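You operate a simulated robot arm through the tools that you are given. There is no shell and no other tool. Be economical: measure what you need, move in short steps, check, and stop when the job is done.

You are at the controls of a simulated robot arm. One attempt, no reset.

TASK
Dip the red cube in the soak tank and freeze it at -15 C.
Fine: dark all over first; lid shut, frost button on, wait for the blue lamp.

Only the result counts: the job must be done as asked and must still hold three seconds after the hand-in. Knocking over, shifting, dropping, spilling or breaking anything else fails it. A push-on lid holds only when it is set on centred and level and pressed home; a screw cap is set on level and turned clockwise until tight.

THE ROBOT
A 6-joint arm with a two-finger parallel gripper, fixed in place. Base frame: the origin is at the foot of the arm, x ahead of it, y to its left, z up; the work surface is at about z = 860. Lengths are in mm, angles in degrees, forces in N, time in s.
With the tool pointing down near the work surface it reaches from about 260 to 680 mm from the base axis. Its first joint turns from -66.0 to 66.0 degrees. Payload 2.9 kg.
The tool frame sits at the grasp point between the pads (the TCP): z along the fingers, y along the line on which they close. The tips reach 30 mm beyond it. Largest opening 110 mm; finger width 20, thickness 10; the body of the gripper, 48 by 112 mm, starts 55 mm behind the TCP.
Orientation is told as [roll, pitch, yaw] about the base's x, y, z axes, in that order, counted from this pose: with the fingers straight down and closing along the base's y, the tool's x points along the base's -x, its y along +y and its z along -z.

THE INTERFACE
- The arm moves only by the tool arm_command. Its argument "rows" is a list that holds one entry, the list of rows, each a list of 7 numbers: the shift along the base's x, y, z in mm, then the turn, a rotation vector about the base's x, y, z in degrees, then the finger opening in mm, from 0 to 110. In form: [[[dx, dy, dz, wx, wy, wz, gripper], ...]]. A call has 1 to 10 rows; each row shifts and turns the commanded pose from where the row before left it. Rows are played at 5 a second. More than 50 mm and 8.6 degrees between two rows, or a gripper value outside its range, and nothing of the call is played. Where a pose cannot be reached the arm comes as near as it can. A force on the tool above 40 N (or 10 N above the force at the start of the call, whichever is more), or a blocked arm, ends the call early, and 0.2 s more pass. The fingers move at their own pace (about 108 mm/s each) and stop on an object; they squeeze with about 37 N. The grip force told is the motor's: it shows also when the fingers shut on nothing. Time passes only in rows, and 0.2 s behind the last, so rows that do not move let the fingers close. The reply holds the time, the measured pose of the TCP, the force on the tool along the base axes, the opening and the grip force, in the units named above and with some noise, and new pictures: "show" is both (left out), scene, wrist or none.
- Cameras (640 x 400 px; columns grow to the right, rows downward): "scene" is fixed at [61.6, 438.7, 1390.9]; the picture's right is [-0.87, -0.50, 0.00], its down [-0.26, 0.45, -0.85] and it looks along [0.42, -0.74, -0.52] (base axes); focal length 214 px, centre (320, 200). "wrist" rides on the gripper at [72, 17, -103] in the tool frame; the picture's right is [-0.23, 0.97, 0.00], its down [-0.76, -0.18, -0.62] and it looks along [-0.61, -0.14, 0.78] (tool axes); focal length 222 px, centre (320, 200).
- probe_pixels(camera, pixels): there is no depth. For up to 12 entries [column, row, z] of the newest picture of that camera ("zoom" is the newest enlarged one), the place [x, y] in the base frame at which the ray of that pixel passes the height z, good to about 2 mm, but the place of the scene camera against the robot may be out by one fixed shift of up to 18 mm in any direction. It takes no simulated time.
- enlarge(camera, box): a new picture of the part [left, top, right, bottom] of that camera's present view, enlarged. It takes no simulated time.
- close_job(): hands the job in; it is judged then, once.

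Work in short steps. Measure before you move; look again where a grasp or a placing could have gone wrong, and mend it. You have 80 turns and 170 pictures in all, those below and enlarged ones among them. Open the gripper and draw the arm clear of the work before you hand the job in, unless the task says otherwise; then end with one line.

The tools are called after "Call:" as name(argument=value, ...) on one line, values as JSON. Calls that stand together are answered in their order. arm_command: Moves the arm, as the interface text tells. Its arguments: {"type":"object","properties":{"rows":{"type":"array","items":{"type":"array","items":{"type":"array","items":{"type":"number"}}}},"show":{"type":"string","enum":["both","scene","wrist","none"]}},"required":["rows"]} The other tools are called the same way: probe_pixels (camera, pixels) gives the place at which the rays of pixels pass given heights; enlarge (camera, box) takes an enlarged picture of a part of a camera's view; close_job () hands the job in.

At the start:

```text
time: 0.0
tool_pos: [434.2, -100.6, 1239.3]
tool_rot: [0.0, 0.1, 0.0]
force: [0.1, 0.2, 0.5]
finger_gap: 110.1
gripper_force: 0.1
```

scene: 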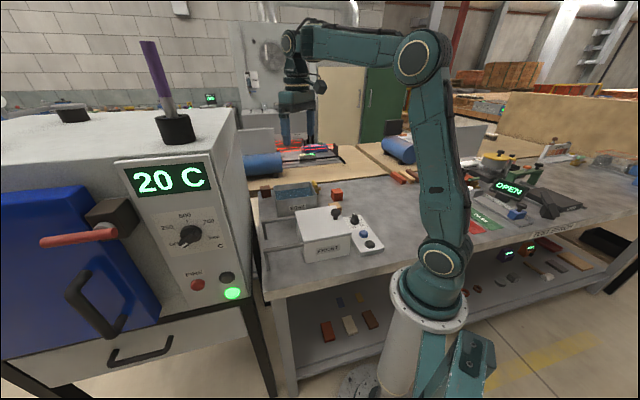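
wrist: 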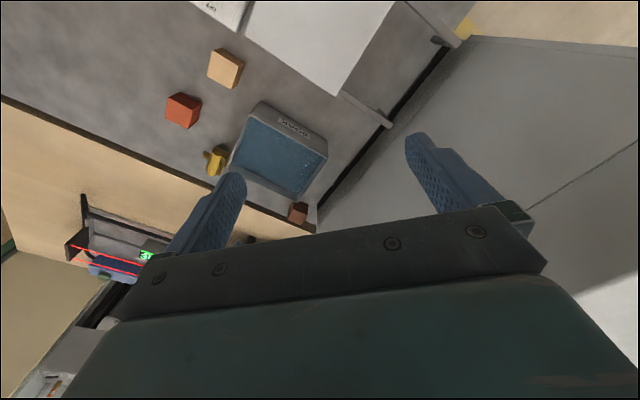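

I see a tank at wrist (280,150), a red cube at (183,111), and a white box (the freezer?) in the scene at (325,235). I enlarge both views to identify everything.

Call:
enlarge(camera="scene", box=[240, 160, 400, 260])

Call:
enlarge(camera="wrist", box=[140, 0, 460, 240])

Call:
probe_pixels(camera="wrist", pixels=[[183, 111, 880], [226, 68, 880], [215, 160, 870], [298, 212, 880], [265, 103, 900], [327, 156, 900], [290, 200, 900], [232, 160, 900]])

Call:
probe_pixels(camera="scene", pixels=[[337, 194, 880], [265, 190, 880], [297, 186, 900], [350, 215, 930], [365, 235, 880], [370, 246, 870]])

```text
4.00 times, centred on (320, 210) of scene
```

zoom: 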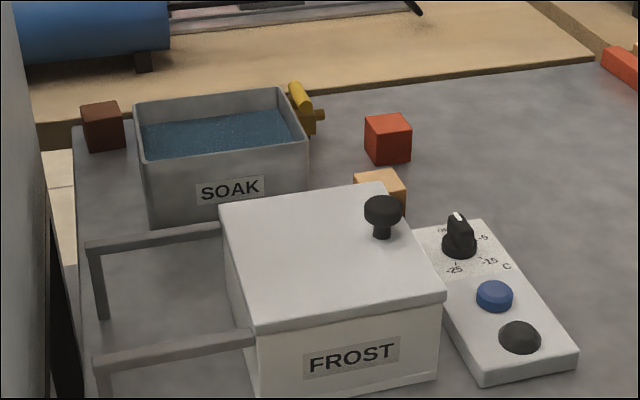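

```text
1.67 times, centred on (300, 120) of wrist
```

zoom: 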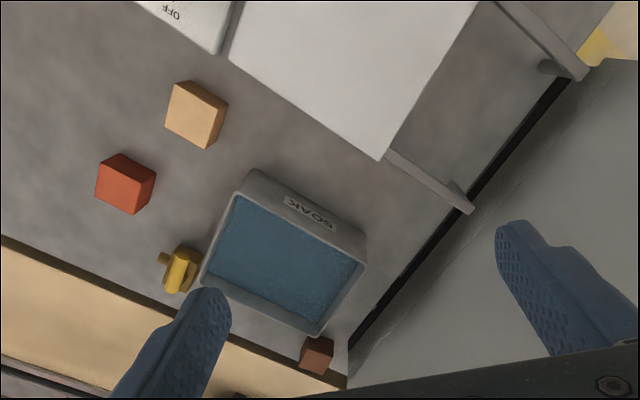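

```text
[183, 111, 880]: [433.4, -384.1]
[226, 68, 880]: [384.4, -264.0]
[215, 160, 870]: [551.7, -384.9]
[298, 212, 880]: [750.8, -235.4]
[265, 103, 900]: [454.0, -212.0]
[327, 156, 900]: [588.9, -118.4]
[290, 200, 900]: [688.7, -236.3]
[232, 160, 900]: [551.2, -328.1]
```

```text
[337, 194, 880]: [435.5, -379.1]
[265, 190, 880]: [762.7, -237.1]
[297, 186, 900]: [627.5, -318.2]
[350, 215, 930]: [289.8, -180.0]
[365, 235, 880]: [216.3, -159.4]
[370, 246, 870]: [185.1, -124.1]
```

The red cube is near (433,-384). The FROST box has a lid with a knob and rails, and beside it sits a panel with dial, blue button and lamp. I move back toward the base to see the box and panel from above.

Call:
arm_command(rows=[[[-45, -10, 0, 0, 0, 0, 110], [-45, -10, 0, 0, 0, 0, 110], [-45, -10, 0, 0, 0, 0, 110], [-30, -10, 0, 0, 0, 0, 110], [0, 0, 0, 0, 0, 0, 110]]])

```text
time: 1.2
tool_pos: [268.6, -141.3, 1240.0]
tool_rot: [0.1, 0.0, 0.0]
force: [1.0, -0.5, -0.2]
finger_gap: 109.9
gripper_force: 0.1
```

scene: 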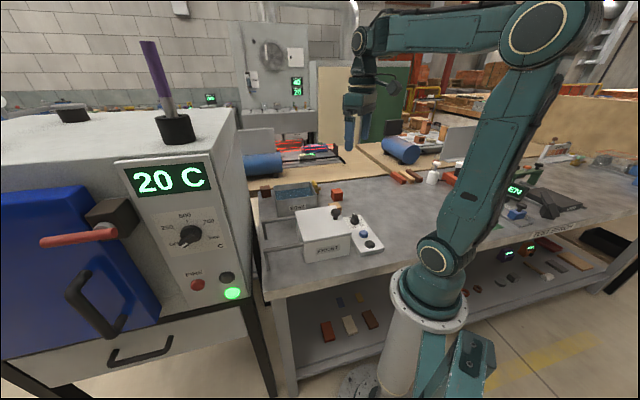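
wrist: 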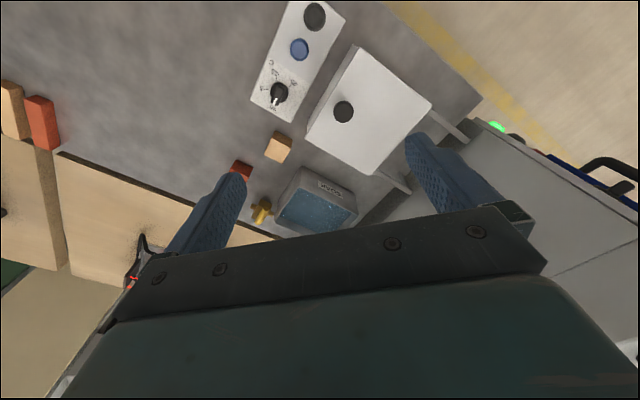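

The whole box and panel are in view: knob at wrist (343,111), dial (280,92), button (300,49), lamp (314,16). I enlarge and probe at several heights.

Call:
enlarge(camera="wrist", box=[230, 0, 486, 160])

Call:
probe_pixels(camera="wrist", pixels=[[343, 111, 950], [343, 111, 980], [343, 111, 1010], [280, 92, 890], [280, 92, 910], [300, 49, 880], [300, 49, 900], [314, 16, 880], [357, 46, 950], [431, 103, 950], [381, 175, 950], [306, 125, 950]])

Call:
probe_pixels(camera="scene", pixels=[[335.5, 211, 950], [335.5, 211, 980], [335.5, 211, 1010], [354.5, 217, 890], [354.5, 217, 910], [363.7, 233, 880], [363.7, 233, 900], [370, 243, 880], [351, 232, 950], [305, 240, 950], [295, 211, 950], [337, 206, 950]])

```text
2.50 times, centred on (358, 80) of wrist
```

zoom: 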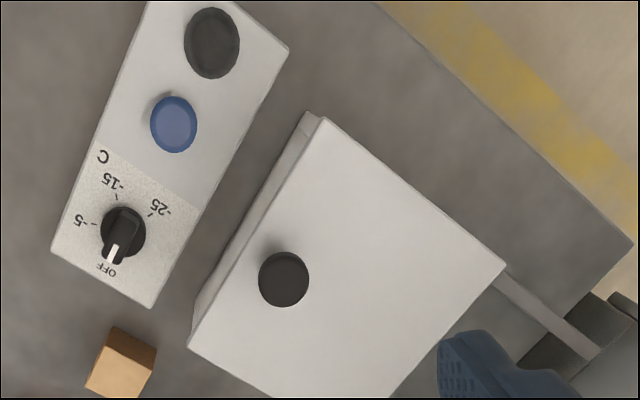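

```text
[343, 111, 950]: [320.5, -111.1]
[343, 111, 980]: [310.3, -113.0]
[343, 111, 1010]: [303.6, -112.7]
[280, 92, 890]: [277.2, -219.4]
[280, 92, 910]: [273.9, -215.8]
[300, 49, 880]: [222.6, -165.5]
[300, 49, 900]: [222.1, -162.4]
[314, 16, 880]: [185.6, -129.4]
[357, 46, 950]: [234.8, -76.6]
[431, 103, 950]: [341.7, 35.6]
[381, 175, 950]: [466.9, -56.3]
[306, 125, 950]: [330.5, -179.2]
```

```text
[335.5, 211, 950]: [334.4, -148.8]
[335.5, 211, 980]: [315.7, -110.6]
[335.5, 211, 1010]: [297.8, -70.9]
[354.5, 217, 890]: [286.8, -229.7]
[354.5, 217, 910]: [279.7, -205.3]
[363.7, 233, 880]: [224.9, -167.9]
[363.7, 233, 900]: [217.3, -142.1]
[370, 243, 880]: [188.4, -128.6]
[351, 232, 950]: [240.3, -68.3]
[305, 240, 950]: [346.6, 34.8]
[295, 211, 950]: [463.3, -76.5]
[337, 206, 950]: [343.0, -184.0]
```

Stereo agrees well: knob top about (311,-113,978), button about (222,-165), dial about (275,-218). Next I view the lid and rails from a spot further left and lower.

Call:
arm_command(rows=[[[0, 45, -10, 0, 0, 0, 110], [0, 45, -10, 0, 0, 0, 110], [0, 45, -10, 0, 0, 0, 110], [0, 15, -10, 0, 0, 0, 110], [0, 0, 0, 0, 0, 0, 110]]], show="wrist")

Call:
enlarge(camera="wrist", box=[160, 0, 480, 200])

```text
time: 2.4
tool_pos: [267.5, 9.7, 1199.8]
tool_rot: [-0.1, -0.1, -0.1]
force: [0.0, 0.2, -0.9]
finger_gap: 110.0
gripper_force: 0.1
```

wrist: 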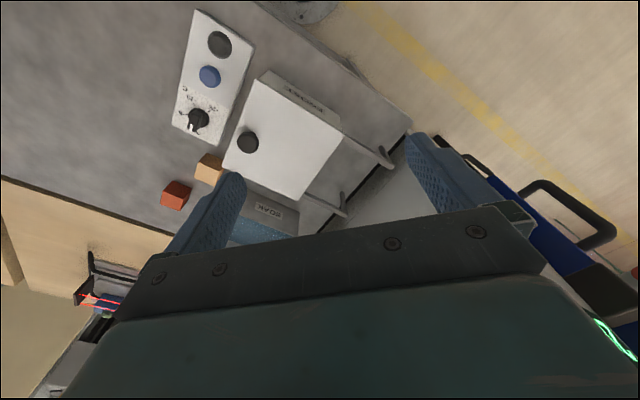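

```text
2.00 times, centred on (320, 100) of wrist
```

zoom: 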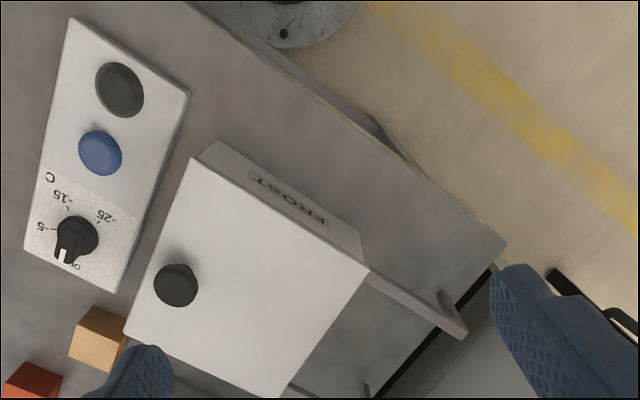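

The lid slides along the two rails, away from the panel. I probe lid corners, knob and rail ends at candidate heights to fix the slide axis.

Call:
probe_pixels(camera="zoom", pixels=[[192, 158, 940], [370, 268, 940], [287, 397, 940], [122, 333, 940], [467, 330, 930], [372, 272, 930], [176, 280, 975], [74, 236, 895], [77, 240, 880], [61, 256, 895], [100, 152, 880], [122, 90, 880]])

Call:
probe_pixels(camera="scene", pixels=[[351, 232.5, 940], [304.5, 240, 940], [294.5, 211, 940], [337, 206, 940], [264, 250, 930], [262, 221, 930], [304, 243, 930], [354, 220, 885]])

```text
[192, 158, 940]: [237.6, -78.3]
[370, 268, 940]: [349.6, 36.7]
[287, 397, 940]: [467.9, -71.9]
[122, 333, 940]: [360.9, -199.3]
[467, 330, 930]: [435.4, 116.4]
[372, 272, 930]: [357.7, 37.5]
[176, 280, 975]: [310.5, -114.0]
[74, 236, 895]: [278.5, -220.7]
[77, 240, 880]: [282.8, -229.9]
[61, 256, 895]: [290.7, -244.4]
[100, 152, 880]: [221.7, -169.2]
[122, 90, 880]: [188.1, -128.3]
```

```text
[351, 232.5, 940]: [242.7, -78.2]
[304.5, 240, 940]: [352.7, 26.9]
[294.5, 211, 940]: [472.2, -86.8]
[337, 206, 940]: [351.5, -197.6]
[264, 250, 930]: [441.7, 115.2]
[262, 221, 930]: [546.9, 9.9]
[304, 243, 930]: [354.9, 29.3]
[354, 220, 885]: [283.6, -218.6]
```

The slide axis is u≈(0.70,0.716), with the lid about 160 mm square at z≈940 and the knob at (311,-114). I yaw the tool -44° so the fingers close along the slide axis and go above the knob.

Call:
arm_command(rows=[[[8, -21, -22, 0, 0, -7.4, 110], [8, -21, -22, 0, 0, -7.4, 110], [7, -21, -22, 0, 0, -7.4, 110], [7, -20, -22, 0, 0, -7.4, 110], [7, -20, -22, 0, 0, -7.4, 100], [6.5, -20, -22, 0, 0, -7.3, 80], [0, 0, 0, 0, 0, 0, 70]]])

Call:
enlarge(camera="wrist", box=[160, 40, 480, 240])

```text
time: 4.0
tool_pos: [311.9, -113.7, 1067.9]
tool_rot: [0.0, 0.0, -44.4]
force: [0.2, 0.5, 0.8]
finger_gap: 70.0
gripper_force: 0.1
```

scene: 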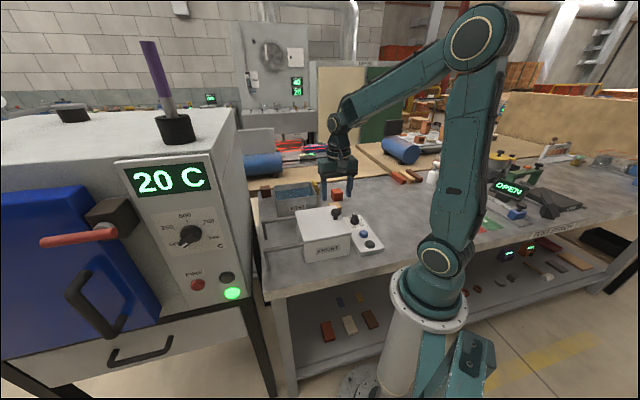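
wrist: 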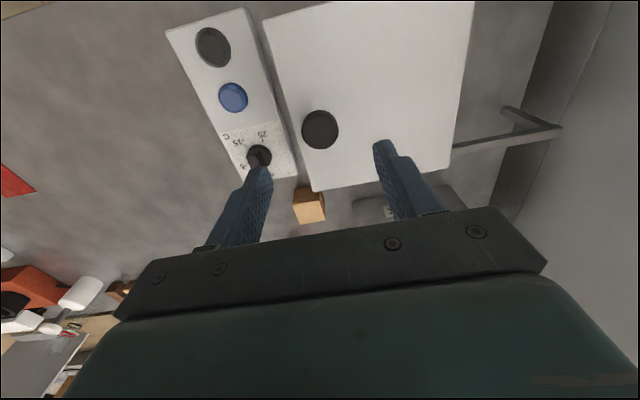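

```text
2.00 times, centred on (320, 140) of wrist
```

zoom: 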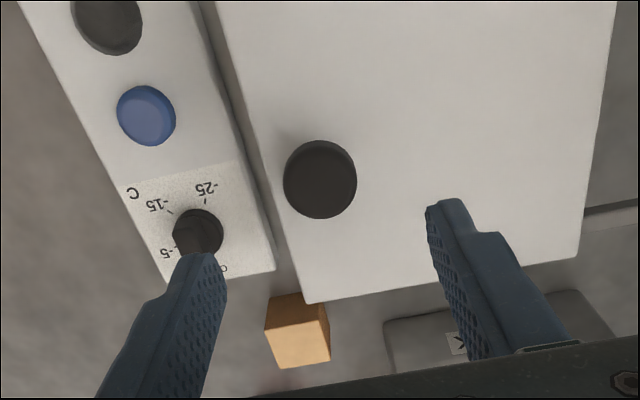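

The knob is centred at zoom (320,180); I probe it once more at its top and rim, along with the lid's top edges, before descending.

Call:
probe_pixels(camera="zoom", pixels=[[320, 180, 975], [284, 180, 975], [356, 180, 975], [320, 218, 975], [307, 303, 940], [577, 257, 940], [146, 115, 880], [197, 230, 895]])

```text
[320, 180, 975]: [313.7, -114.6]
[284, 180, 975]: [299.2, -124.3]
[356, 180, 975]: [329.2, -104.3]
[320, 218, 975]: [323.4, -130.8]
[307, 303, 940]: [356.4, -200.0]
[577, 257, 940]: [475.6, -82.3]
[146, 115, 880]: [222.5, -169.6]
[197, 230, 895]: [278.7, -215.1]
```

The knob is about 36 mm wide at (313.5,-114.5). I descend to z≈982 with a 70 mm opening, then close.

Call:
arm_command(rows=[[[1.5, -1, -40, 0, 0, 0, 70], [0, 0, -36, 0, 0, 0, 70], [0, 0, -10, 0, 0, 0, 70], [0, 0, 0, 0, 0, 0, 30], [0, 0, 0, 0, 0, 0, 20], [0, 0, 0, 0, 0, 0, 20]]])

Call:
enlarge(camera="scene", box=[240, 160, 400, 260])

```text
time: 4.8
tool_pos: [315.0, -112.4, 988.3]
tool_rot: [0.4, -0.4, -44.0]
force: [-2.5, 1.5, 7.1]
finger_gap: 70.1
gripper_force: 0.3
stopped in row 3: the force on the tool passed its limit (the readings are from after the stop); the commanded pose is now the measured one
```

scene: 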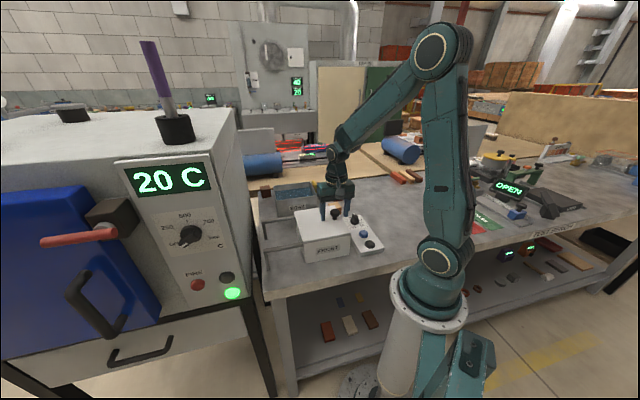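
wrist: 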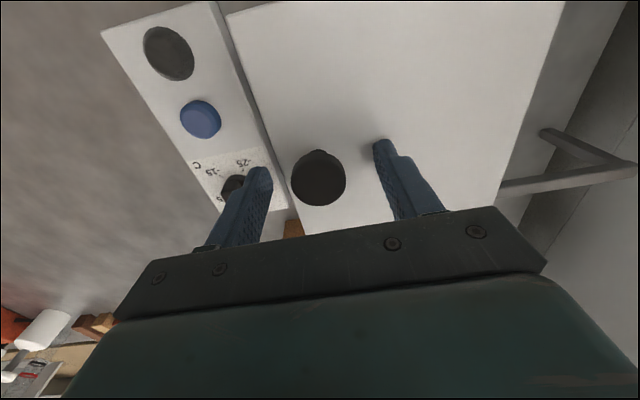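

```text
4.00 times, centred on (320, 210) of scene
```

zoom: 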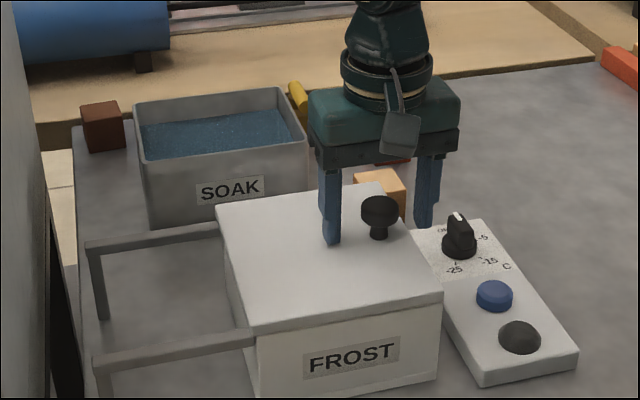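

A finger touched the lid top, so the lid is at z≈957. I raise 6 mm and close on the knob.

Call:
arm_command(rows=[[[0, -1.5, 6, -0.4, 0.4, -0.4, 70], [0, 0, 0, 0, 0, 0, 40], [0, 0, 0, 0, 0, 0, 25], [0, 0, 0, 0, 0, 0, 25], [0, 0, 0, 0, 0, 0, 25]]])

Call:
enlarge(camera="scene", box=[280, 160, 400, 235])

```text
time: 6.0
tool_pos: [316.0, -114.2, 993.9]
tool_rot: [-0.2, -0.2, -44.5]
force: [0.8, -1.6, -3.0]
finger_gap: 31.1
gripper_force: 45.2
```

scene: 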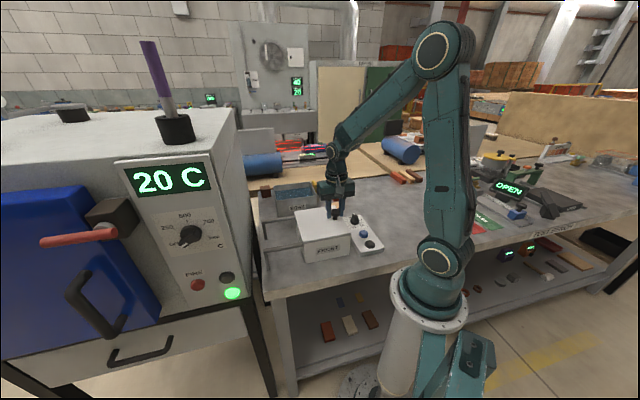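
wrist: 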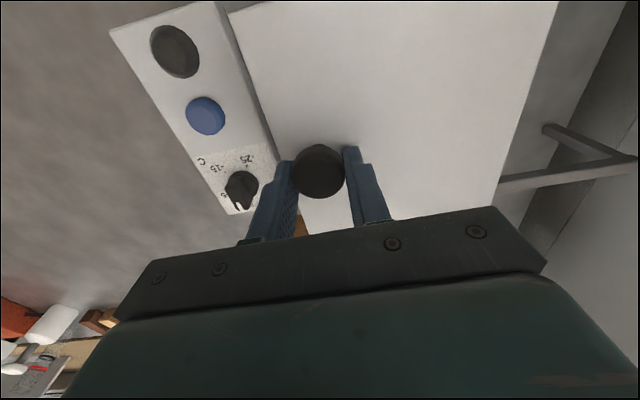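

```text
5.33 times, centred on (340, 198) of scene
```

zoom: 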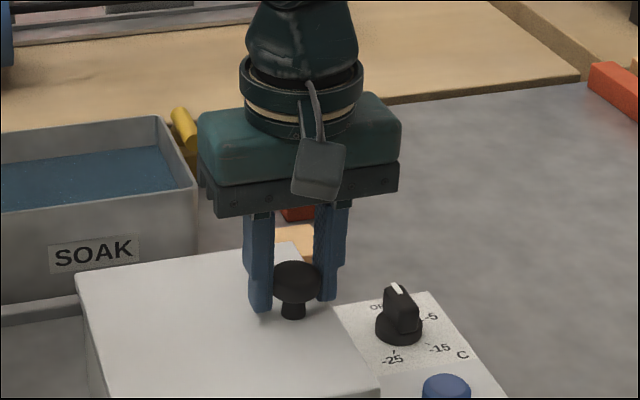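

The knob is held at a 31 mm gap. I slide a short 24 mm along u and watch the force.

Call:
arm_command(rows=[[[5.6, 5.7, 0, 0, 0, 0, 25], [5.6, 5.7, 0, 0, 0, 0, 25], [5.6, 5.7, 0, 0, 0, 0, 25]]], show="none")

Call:
enlarge(camera="scene", box=[240, 160, 400, 260])

```text
time: 6.8
tool_pos: [332.1, -96.8, 994.4]
tool_rot: [-0.2, -0.2, -44.5]
force: [0.8, -1.3, -5.2]
finger_gap: 31.1
gripper_force: 44.7
```

```text
4.00 times, centred on (320, 210) of scene
```

zoom: 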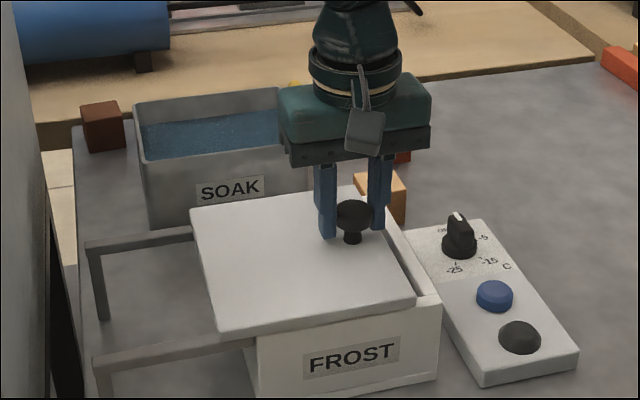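

It slides freely with low side force. I continue in steps along the same axis.

Call:
arm_command(rows=[[[10.5, 10.7, 0, 0, 0, 0, 25], [10.5, 10.7, 0, 0, 0, 0, 25], [10.5, 10.7, 0, 0, 0, 0, 25], [10.5, 10.7, 0, 0, 0, 0, 25], [10.5, 10.7, 0, 0, 0, 0, 25], [10.5, 10.7, 0, 0, 0, 0, 25], [10.5, 10.7, 0, 0, 0, 0, 25]]], show="wrist")

Call:
enlarge(camera="scene", box=[240, 160, 400, 260])

```text
time: 8.4
tool_pos: [401.3, -27.9, 994.1]
tool_rot: [-1.2, -0.1, -45.5]
force: [-3.8, -8.8, 4.3]
finger_gap: 30.9
gripper_force: 45.1
stopped in row 7: the force on the tool passed its limit (the readings are from after the stop); the commanded pose is now the measured one
```

wrist: 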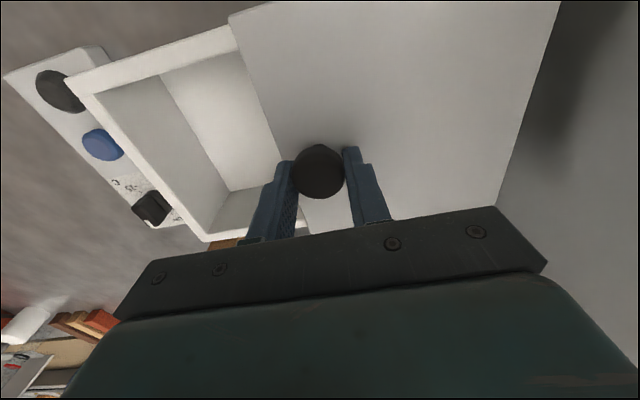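

```text
4.00 times, centred on (320, 210) of scene
```

zoom: 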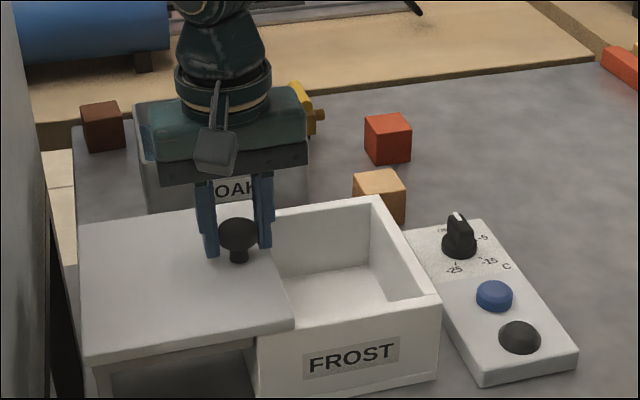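

The lid has reached its end stop after about 121 mm and the box is open. I release the knob and rise.

Call:
arm_command(rows=[[[0, 0, 0, 0, 0, 0, 60], [0, 0, 0, 0, 0, 0, 70], [0, 0, 40, 0.5, 0, 0.5, 70], [0, 0, 40, 0.6, 0, 0.4, 70], [-30, -10, 20, 0, 0, 0, 70], [-30, -40, 0, 0, 0, 0, 70], [-30, -40, 0, 0, 0, 0, 70]]])

Call:
enlarge(camera="wrist", box=[160, 0, 480, 200])

```text
time: 10.0
tool_pos: [310.8, -118.8, 1093.3]
tool_rot: [-0.3, 0.7, -44.2]
force: [0.6, -0.3, 0.1]
finger_gap: 70.0
gripper_force: 0.1
```

scene: 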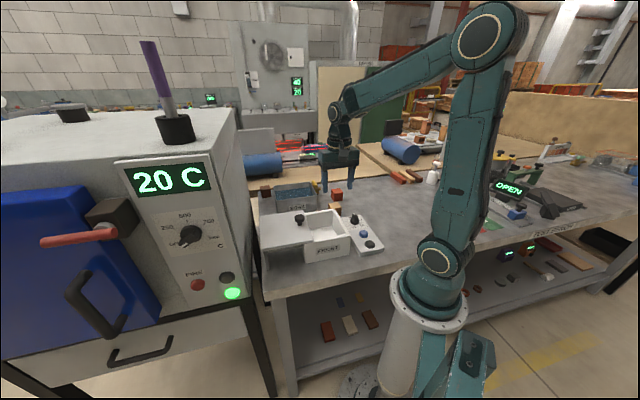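
wrist: 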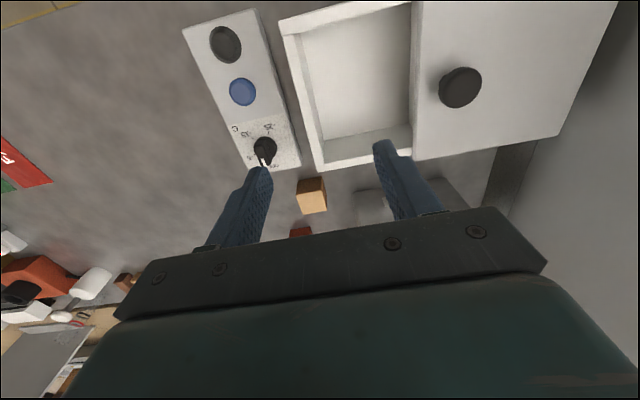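

```text
2.00 times, centred on (320, 100) of wrist
```

zoom: 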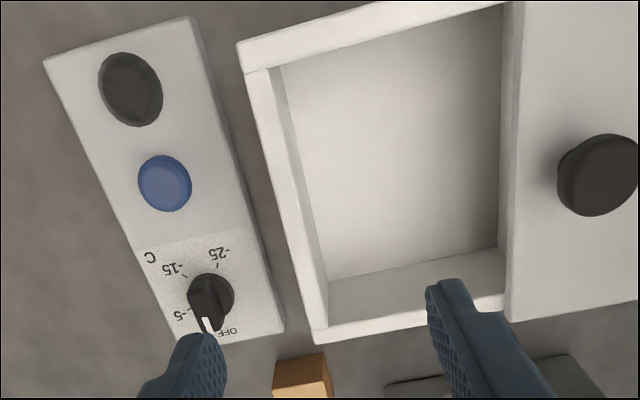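

Now the dial. I shift so that it appears between the fingers for a clean look at the pointer and tick marks.

Call:
arm_command(rows=[[[-30, -30, -10, 0, 0, 0, 90], [-25, -10, -10, 0.3, -0.7, -0.5, 100], [0, 0, 0, 0, 0, 0, 100]]], show="none")

Call:
enlarge(camera="wrist", box=[220, 80, 412, 200])

```text
time: 10.8
tool_pos: [255.2, -157.4, 1072.4]
tool_rot: [0.4, 0.4, -45.0]
force: [-0.6, 0.3, 0.2]
finger_gap: 100.1
gripper_force: 0.1
```

```text
3.33 times, centred on (316, 140) of wrist
```

zoom: 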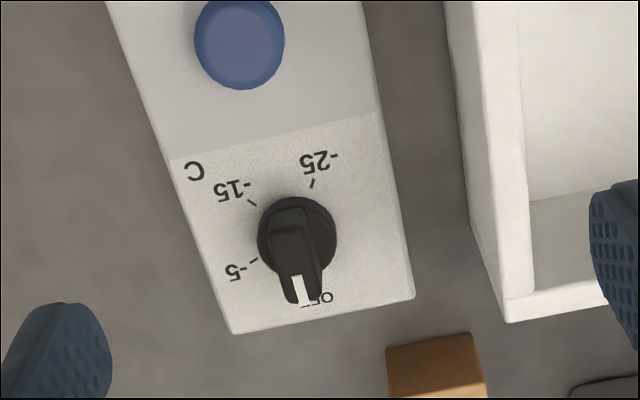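

I probe ticks, knob base and pointer at their heights to get the angles.

Call:
probe_pixels(camera="zoom", pixels=[[253, 261, 880], [252, 203, 880], [312, 184, 880], [298, 236, 885], [303, 302, 905], [290, 212, 905], [298, 278, 905], [315, 302, 880], [239, 42, 885], [233, 334, 880], [414, 297, 880], [298, 232, 895]])

Call:
enlarge(camera="scene", box=[330, 200, 394, 260])

```text
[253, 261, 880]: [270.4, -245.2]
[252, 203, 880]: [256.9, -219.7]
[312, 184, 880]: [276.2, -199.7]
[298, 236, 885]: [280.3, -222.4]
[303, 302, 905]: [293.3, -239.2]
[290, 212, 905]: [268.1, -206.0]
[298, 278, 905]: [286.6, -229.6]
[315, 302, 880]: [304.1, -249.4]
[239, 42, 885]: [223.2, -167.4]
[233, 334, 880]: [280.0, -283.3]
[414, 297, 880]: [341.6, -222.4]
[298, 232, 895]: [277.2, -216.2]
```

```text
6.67 times, centred on (362, 230) of scene
```

zoom: 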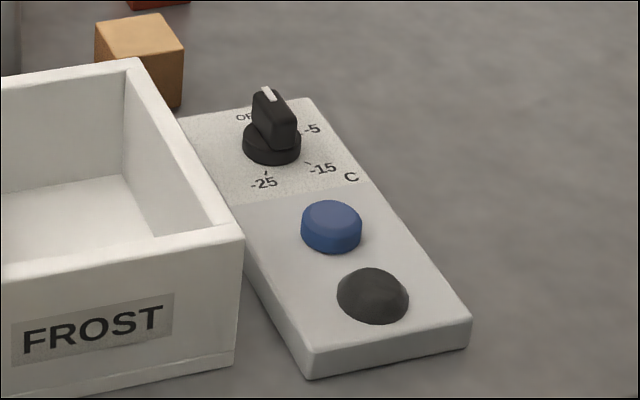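

Dial centre ≈(281,-223); tick angles are -5 at 244°, -15 at 171°, -25 at 101°, which puts OFF at about 317°. That needs a turn of about 145° clockwise. I go above the dial with the fingers straddling the bar.

Call:
arm_command(rows=[[[9, -22, -30, -0.3, -0.3, 0.5, 80], [9, -22, -30, 0, 0, 0.5, 60], [8, -22, -30, 0, 0, 0, 50], [0, 0, 0, 0, 0, 0, 50]]], show="wrist")

Call:
enlarge(camera="scene", box=[320, 170, 400, 230])

```text
time: 11.8
tool_pos: [282.2, -224.4, 982.6]
tool_rot: [0.5, -0.1, -43.8]
force: [0.2, 0.1, 0.0]
finger_gap: 50.0
gripper_force: 0.1
```

wrist: 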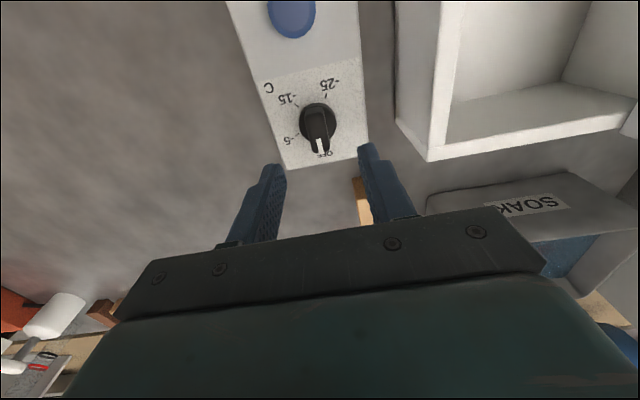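

```text
6.67 times, centred on (360, 200) of scene
```

zoom: 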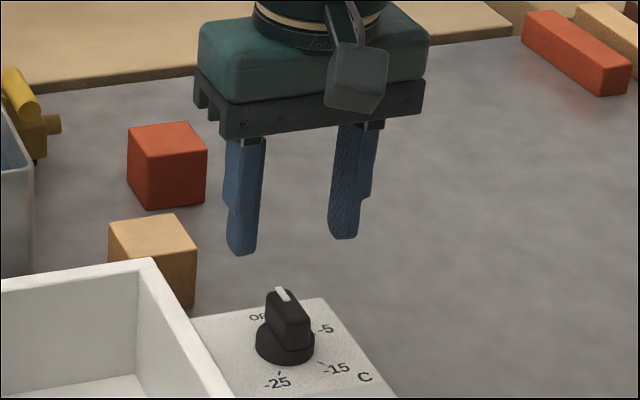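

The dial is at wrist (317,122); I verify its position from this close view.

Call:
probe_pixels(camera="wrist", pixels=[[319, 150, 905], [316, 108, 905], [300, 118, 885], [337, 122, 885], [318, 103, 890], [303, 195, 880], [355, 195, 880]])

```text
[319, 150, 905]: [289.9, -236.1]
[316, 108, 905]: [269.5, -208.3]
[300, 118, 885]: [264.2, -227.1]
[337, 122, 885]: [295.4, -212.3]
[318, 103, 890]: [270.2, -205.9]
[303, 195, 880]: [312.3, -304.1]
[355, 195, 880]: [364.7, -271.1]
```

Centre ≈(280,-222). I adjust slightly, descend to TCP z≈922 and close on the bar.

Call:
arm_command(rows=[[[-2, 2, -30, -0.5, 0, 0, 50], [0, 0, -20, 0, 0, 0, 50], [0, 0, -10, 0, 0, 0, 40], [0, 0, 0, 0, 0, 0, 15], [0, 0, 0, 0, 0, 0, 5], [0, 0, 0, 0, 0, 0, 5]]], show="wrist")

Call:
enlarge(camera="scene", box=[320, 180, 400, 240])

```text
time: 13.2
tool_pos: [279.6, -223.7, 924.1]
tool_rot: [0.0, -0.4, -44.0]
force: [-8.5, -9.7, -1.4]
finger_gap: 15.8
gripper_force: 45.3
```

wrist: 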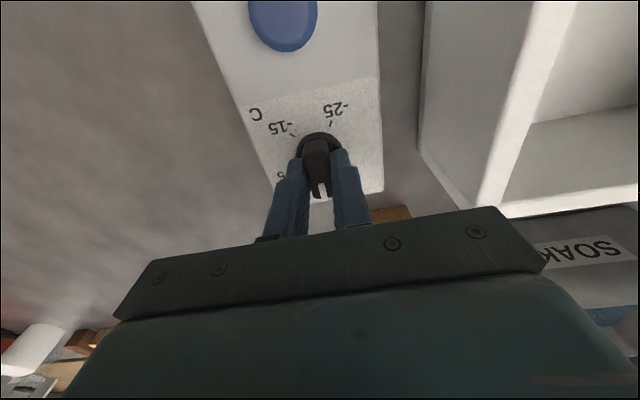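

```text
6.67 times, centred on (360, 210) of scene
```

zoom: 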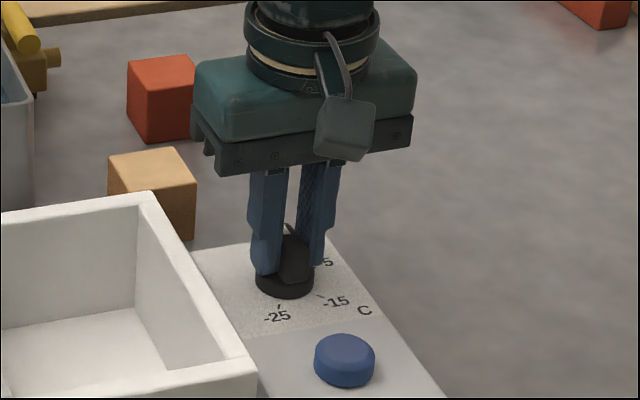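

The bar is gripped at a 15.8 mm gap, with about 13 N of side load along -u. I ease 1.5 mm that way and turn clockwise 64°.

Call:
arm_command(rows=[[[-1, -1, 0, 0, 0, 0, 5], [0, 0, 0, 0, 0, -8, 5], [0, 0, 0, 0, 0, -8, 5], [0, 0, 0, 0, 0, -8, 5], [0, 0, 0, 0, 0, -8, 5], [0, 0, 0, 0, 0, -8, 5], [0, 0, 0, 0, 0, -8, 5], [0, 0, 0, 0, 0, -8, 5], [0, 0, 0, 0, 0, -8, 5], [0, 0, 0, 0, 0, 0, 5]]], show="none")

Call:
enlarge(camera="scene", box=[320, 180, 400, 240])

```text
time: 15.4
tool_pos: [278.4, -223.9, 923.9]
tool_rot: [0.2, -0.3, -108.0]
force: [3.9, -4.6, 4.8]
finger_gap: 15.8
gripper_force: 44.8
```

```text
6.67 times, centred on (360, 210) of scene
```

zoom: 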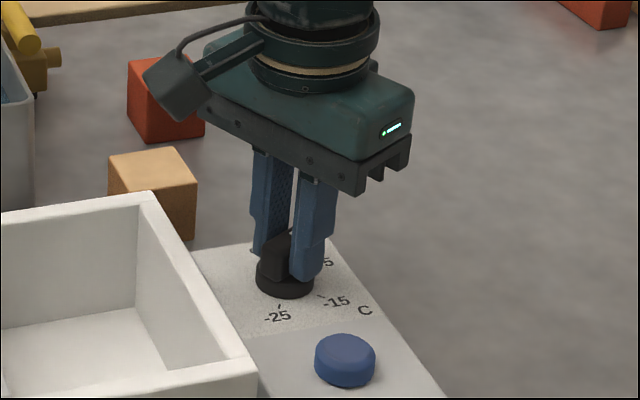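

It turns with the tool (yaw -108°). I continue about 80° more and watch whether the yaw follows.

Call:
arm_command(rows=[[[0, 0, 0, 0, 0, -8, 5], [0, 0, 0, 0, 0, -8, 5], [0, 0, 0, 0, 0, -8, 5], [0, 0, 0, 0, 0, -8, 5], [0, 0, 0, 0, 0, -8, 5], [0, 0, 0, 0, 0, -8, 5], [0, 0, 0, 0, 0, -8, 5], [0, 0, 0, 0, 0, -8, 5], [0, 0, 0, 0, 0, -8, 5], [0, 0, 0, 0, 0, -8, 5]]], show="none")

Call:
enlarge(camera="scene", box=[320, 180, 400, 240])

```text
time: 17.6
tool_pos: [278.1, -222.2, 924.0]
tool_rot: [0.1, -0.3, 172.0]
force: [2.6, -0.4, 21.3]
finger_gap: 15.9
gripper_force: 45.0
```

```text
6.67 times, centred on (360, 210) of scene
```

zoom: 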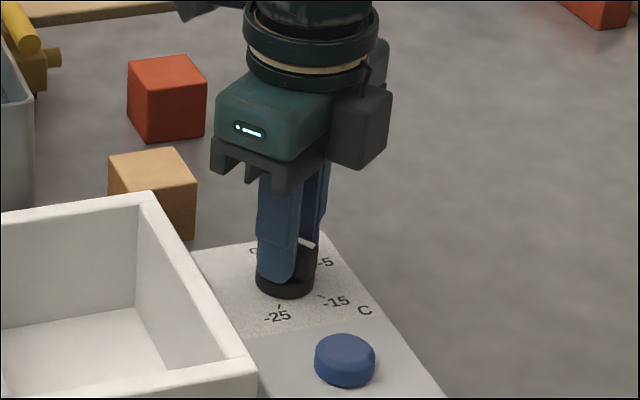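

The tool reached yaw -188° (144° turned). I release, rise and check the pointer.

Call:
arm_command(rows=[[[0, 0, 0, 0, 0, 0, 40], [0, 0, 0, 0, 0, 0, 50], [0, 0, 40, 0, 0, 0, 50], [0, 0, 45, 0, 0, 0, 50]]], show="wrist")

Call:
enlarge(camera="scene", box=[320, 180, 400, 240])

```text
time: 18.6
tool_pos: [278.6, -222.1, 1009.8]
tool_rot: [0.0, -0.4, 172.1]
force: [0.0, -0.8, -0.3]
finger_gap: 50.1
gripper_force: 0.1
```

wrist: 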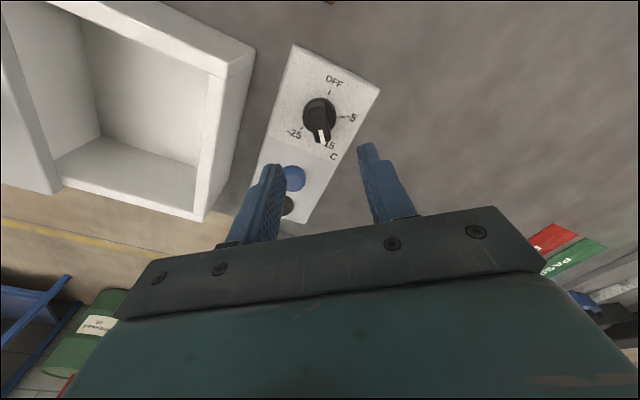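

```text
6.67 times, centred on (360, 210) of scene
```

zoom: 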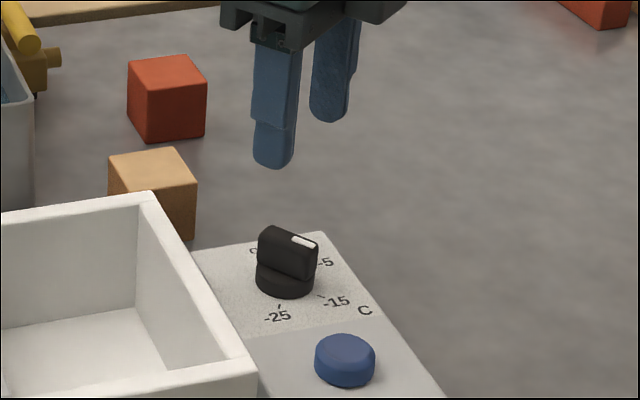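

The wrist view shows the pointer near -15; I enlarge it to verify.

Call:
enlarge(camera="wrist", box=[260, 60, 388, 160])

Call:
probe_pixels(camera="wrist", pixels=[[322, 144, 908], [317, 103, 908], [329, 93, 880], [341, 117, 880], [303, 128, 880], [320, 115, 890]])

```text
4.00 times, centred on (324, 110) of wrist
```

zoom: 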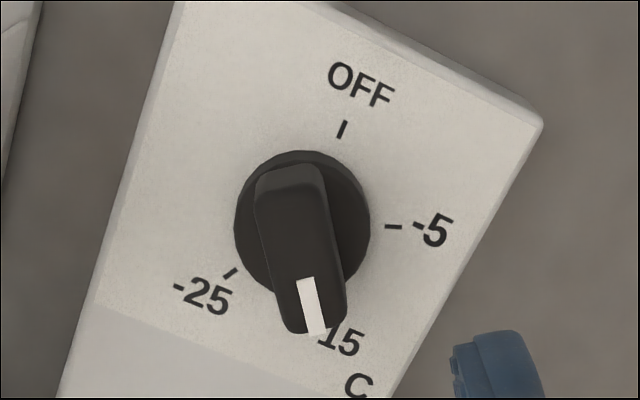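

```text
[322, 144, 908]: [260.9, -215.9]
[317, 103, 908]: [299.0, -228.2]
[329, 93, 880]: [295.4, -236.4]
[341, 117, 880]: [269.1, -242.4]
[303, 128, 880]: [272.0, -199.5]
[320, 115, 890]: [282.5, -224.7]
```

The pointer hides the -15 tick from here. I return to the earlier viewing pose (yaw -45°), where that tick was visible.

Call:
arm_command(rows=[[[0, 0, 20, 0, 0, 8, 60], [0, 0, 20, 0, 0, 8, 80], [0, 0, 20, 0, 0, 8, 100], [0, 0, 0, 0, 0, 8, 100], [0, 0, 0, 0, 0, 8, 100], [0, 10, 0, 0, 0, 8, 100], [0, 10, 0, 0, 0, 8, 100], [0, 10, 0, 0, 0, 8, 100], [-10, 10, 0, 0, 0, 8, 100], [-10, 10, 0, 0, 0, 8, 100]]], show="none")

Call:
arm_command(rows=[[[0, 10, 0, 0, 0, 8, 100], [0, 5, 0, 0, 0, 8, 100], [0, 0, 0, 0, 0, 8, 100], [0, 0, 0, 0, 0, 8, 100], [0, 0, 0, 0, 0, 8, 100], [0, 0, 0, 0, 0, 8, 100], [0, 0, 0, 0, 0, 8, 100], [0, 0, 0, 0, 0, 6, 100], [0, 0, 0, 0, 0, 0, 100]]], show="wrist")

Call:
enlarge(camera="wrist", box=[220, 80, 412, 200])

```text
time: 20.8
tool_pos: [260.2, -173.2, 1068.2]
tool_rot: [0.2, -0.5, -107.7]
force: [0.3, 0.1, -0.4]
finger_gap: 99.6
gripper_force: 0.0
```

```text
time: 22.8
tool_pos: [259.5, -156.6, 1067.9]
tool_rot: [0.0, -0.4, -45.8]
force: [-0.4, 0.0, 0.0]
finger_gap: 99.8
gripper_force: 0.0
```

wrist: 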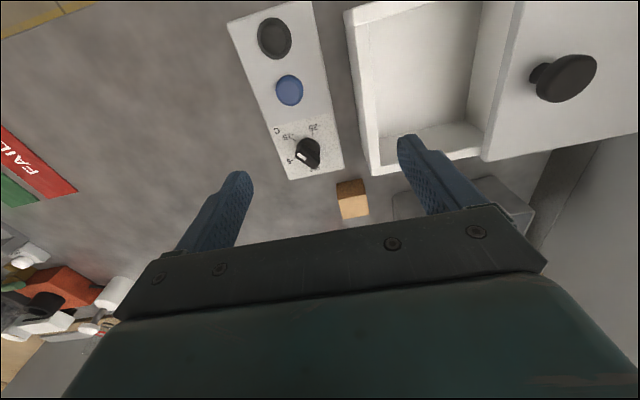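

```text
3.33 times, centred on (316, 140) of wrist
```

zoom: 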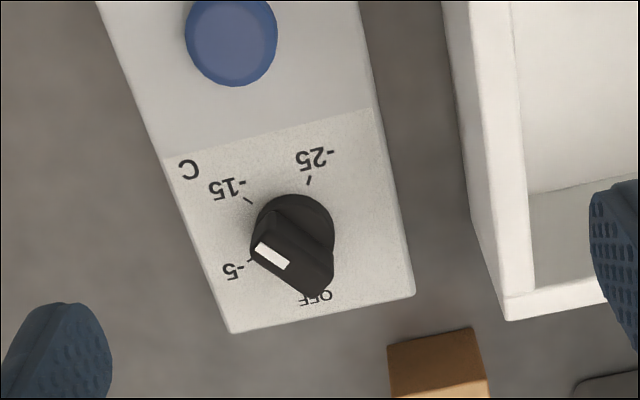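

The bar looks parallel to the -15 tick's radial. I check numerically with bar edges and tick.

Call:
probe_pixels(camera="zoom", pixels=[[274, 213, 905], [333, 263, 905], [254, 254, 905], [314, 298, 905], [245, 197, 880], [253, 204, 880], [250, 261, 880], [309, 181, 880], [256, 243, 905], [290, 268, 905]])

Call:
enlarge(camera="scene", box=[330, 200, 380, 240])

```text
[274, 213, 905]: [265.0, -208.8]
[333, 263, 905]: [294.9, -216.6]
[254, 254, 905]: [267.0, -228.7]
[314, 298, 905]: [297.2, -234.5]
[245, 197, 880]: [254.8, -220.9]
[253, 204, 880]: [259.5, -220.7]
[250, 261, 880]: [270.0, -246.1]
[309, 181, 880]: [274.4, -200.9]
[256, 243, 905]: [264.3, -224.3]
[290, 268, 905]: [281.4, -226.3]
```

```text
10.00 times, centred on (355, 220) of scene
```

zoom: 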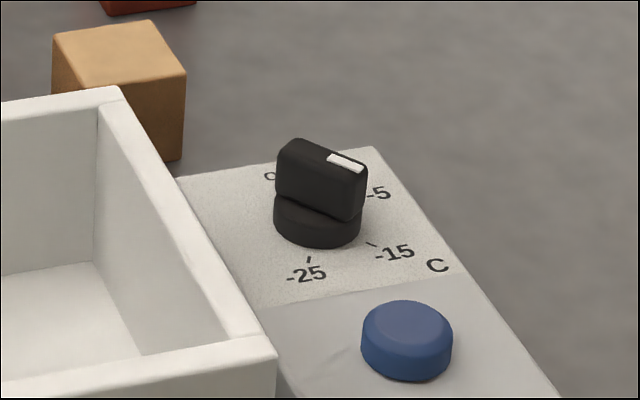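

The bar angle is about 169° against the tick at about 171-175°, so the dial is set to -15. Now I approach the red cube near (433,-384).

Call:
arm_command(rows=[[[30, -40, 0, 0, 0, 0, 100], [30, -40, 0, 0, 0, 0, 100], [40, -30, 0, 0, 0, 0, 100], [30, -30, 0, 0, 0, 0, 100], [0, 0, 0, 0, 0, 0, 100]]])

Call:
enlarge(camera="wrist", box=[200, 40, 456, 200])

```text
time: 24.0
tool_pos: [387.0, -298.0, 1068.5]
tool_rot: [0.2, -0.4, -45.9]
force: [0.2, 0.4, 0.5]
finger_gap: 100.1
gripper_force: 0.0
```

scene: 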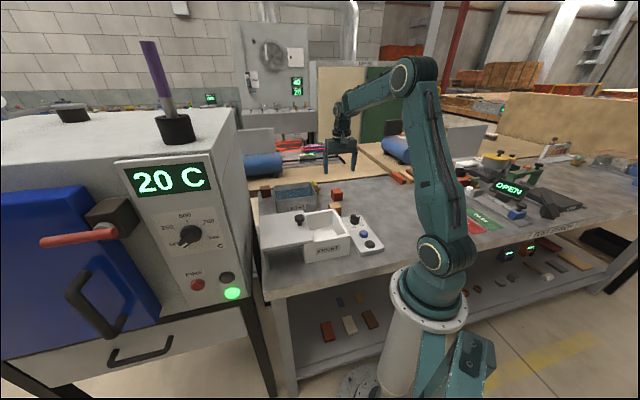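
wrist: 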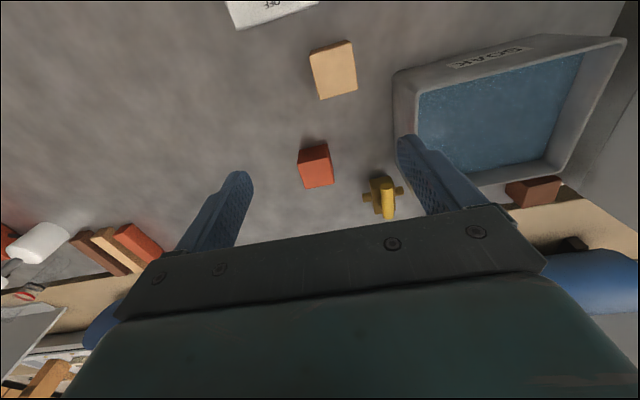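

```text
2.50 times, centred on (328, 120) of wrist
```

zoom: 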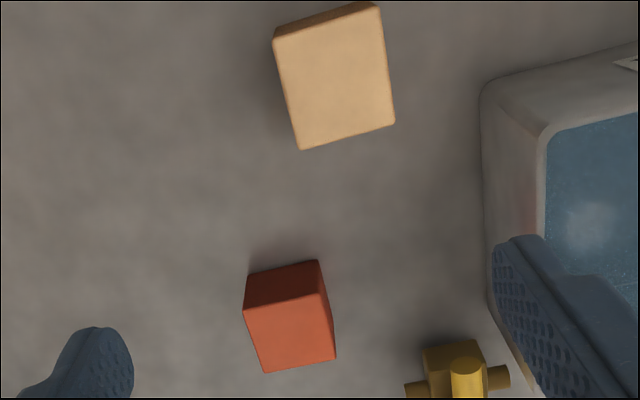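

I probe the cube's top face corners and its bottom edge.

Call:
probe_pixels(camera="zoom", pixels=[[243, 306, 900], [322, 292, 900], [336, 358, 900], [266, 373, 900], [250, 275, 861], [317, 261, 861], [243, 306, 895], [322, 292, 895], [480, 90, 915], [545, 140, 915], [490, 310, 915], [457, 365, 900]])

Call:
probe_pixels(camera="scene", pixels=[[331, 190, 895], [337, 188, 895], [343, 191, 895]])

```text
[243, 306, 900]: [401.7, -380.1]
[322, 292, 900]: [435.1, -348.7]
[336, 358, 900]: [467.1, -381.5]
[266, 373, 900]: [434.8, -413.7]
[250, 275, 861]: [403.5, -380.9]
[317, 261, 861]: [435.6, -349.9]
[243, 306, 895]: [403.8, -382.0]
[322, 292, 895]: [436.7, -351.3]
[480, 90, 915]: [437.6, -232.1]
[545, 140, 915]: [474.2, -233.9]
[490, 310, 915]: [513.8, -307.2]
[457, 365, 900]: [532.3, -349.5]
```

```text
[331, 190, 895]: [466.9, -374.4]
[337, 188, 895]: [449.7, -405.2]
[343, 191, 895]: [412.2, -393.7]
```

The cube is about 45 mm, centred (434.5,-381), with edges at 44°, which matches the tool yaw. I move above it with a 75 mm opening, then descend.

Call:
arm_command(rows=[[[16, -28, -40, 0, 0, 0, 90], [16, -28, -40, 0, 0, 0.5, 75], [15.5, -27, -30, -0.2, 0.4, 1, 75], [0, 0, 0, 0, 0, 0, 75]]])

Call:
enlarge(camera="scene", box=[290, 150, 370, 210])

```text
refused: row 1 steps farther than a row can; nothing moved
```

```text
6.67 times, centred on (330, 180) of scene
```

zoom: 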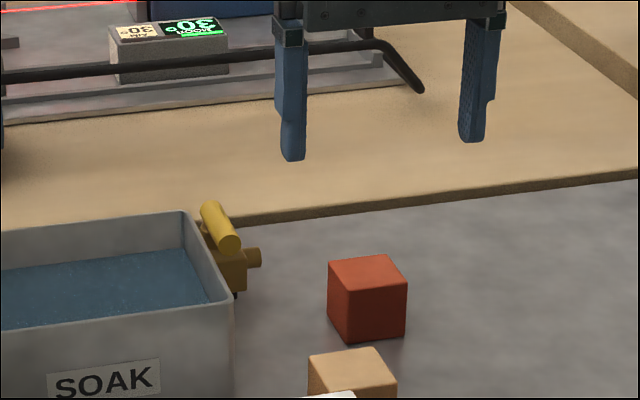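

The step was too long and nothing moved, so I repeat with shorter rows.

Call:
arm_command(rows=[[[12, -21, -27, 0, 0, 0, 90], [12, -21, -27, 0, 0, 0.5, 75], [12, -21, -27, -0.2, 0.4, 1, 75], [11.5, -20, -27, 0, 0, 0, 75], [0, 0, 0, 0, 0, 0, 75]]])

Call:
enlarge(camera="scene", box=[290, 150, 370, 210])

```text
time: 25.2
tool_pos: [436.8, -383.6, 960.0]
tool_rot: [-0.5, -0.2, -44.4]
force: [-0.5, -0.1, 0.8]
finger_gap: 74.8
gripper_force: 0.1
```

scene: 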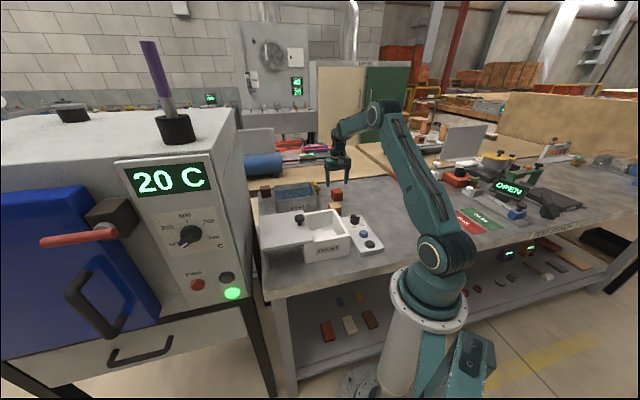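
wrist: 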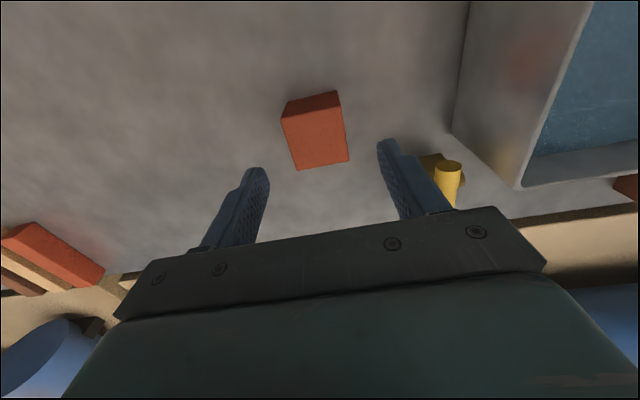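

```text
6.67 times, centred on (330, 180) of scene
```

zoom: 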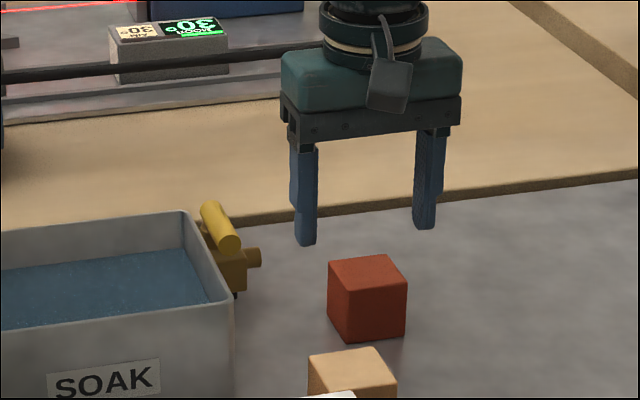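

I verify the cube centre from this closer view.

Call:
probe_pixels(camera="wrist", pixels=[[282, 117, 903], [341, 105, 903], [349, 160, 903], [297, 170, 903]])

```text
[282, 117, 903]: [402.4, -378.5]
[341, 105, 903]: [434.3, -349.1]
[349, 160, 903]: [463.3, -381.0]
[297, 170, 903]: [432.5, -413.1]
```

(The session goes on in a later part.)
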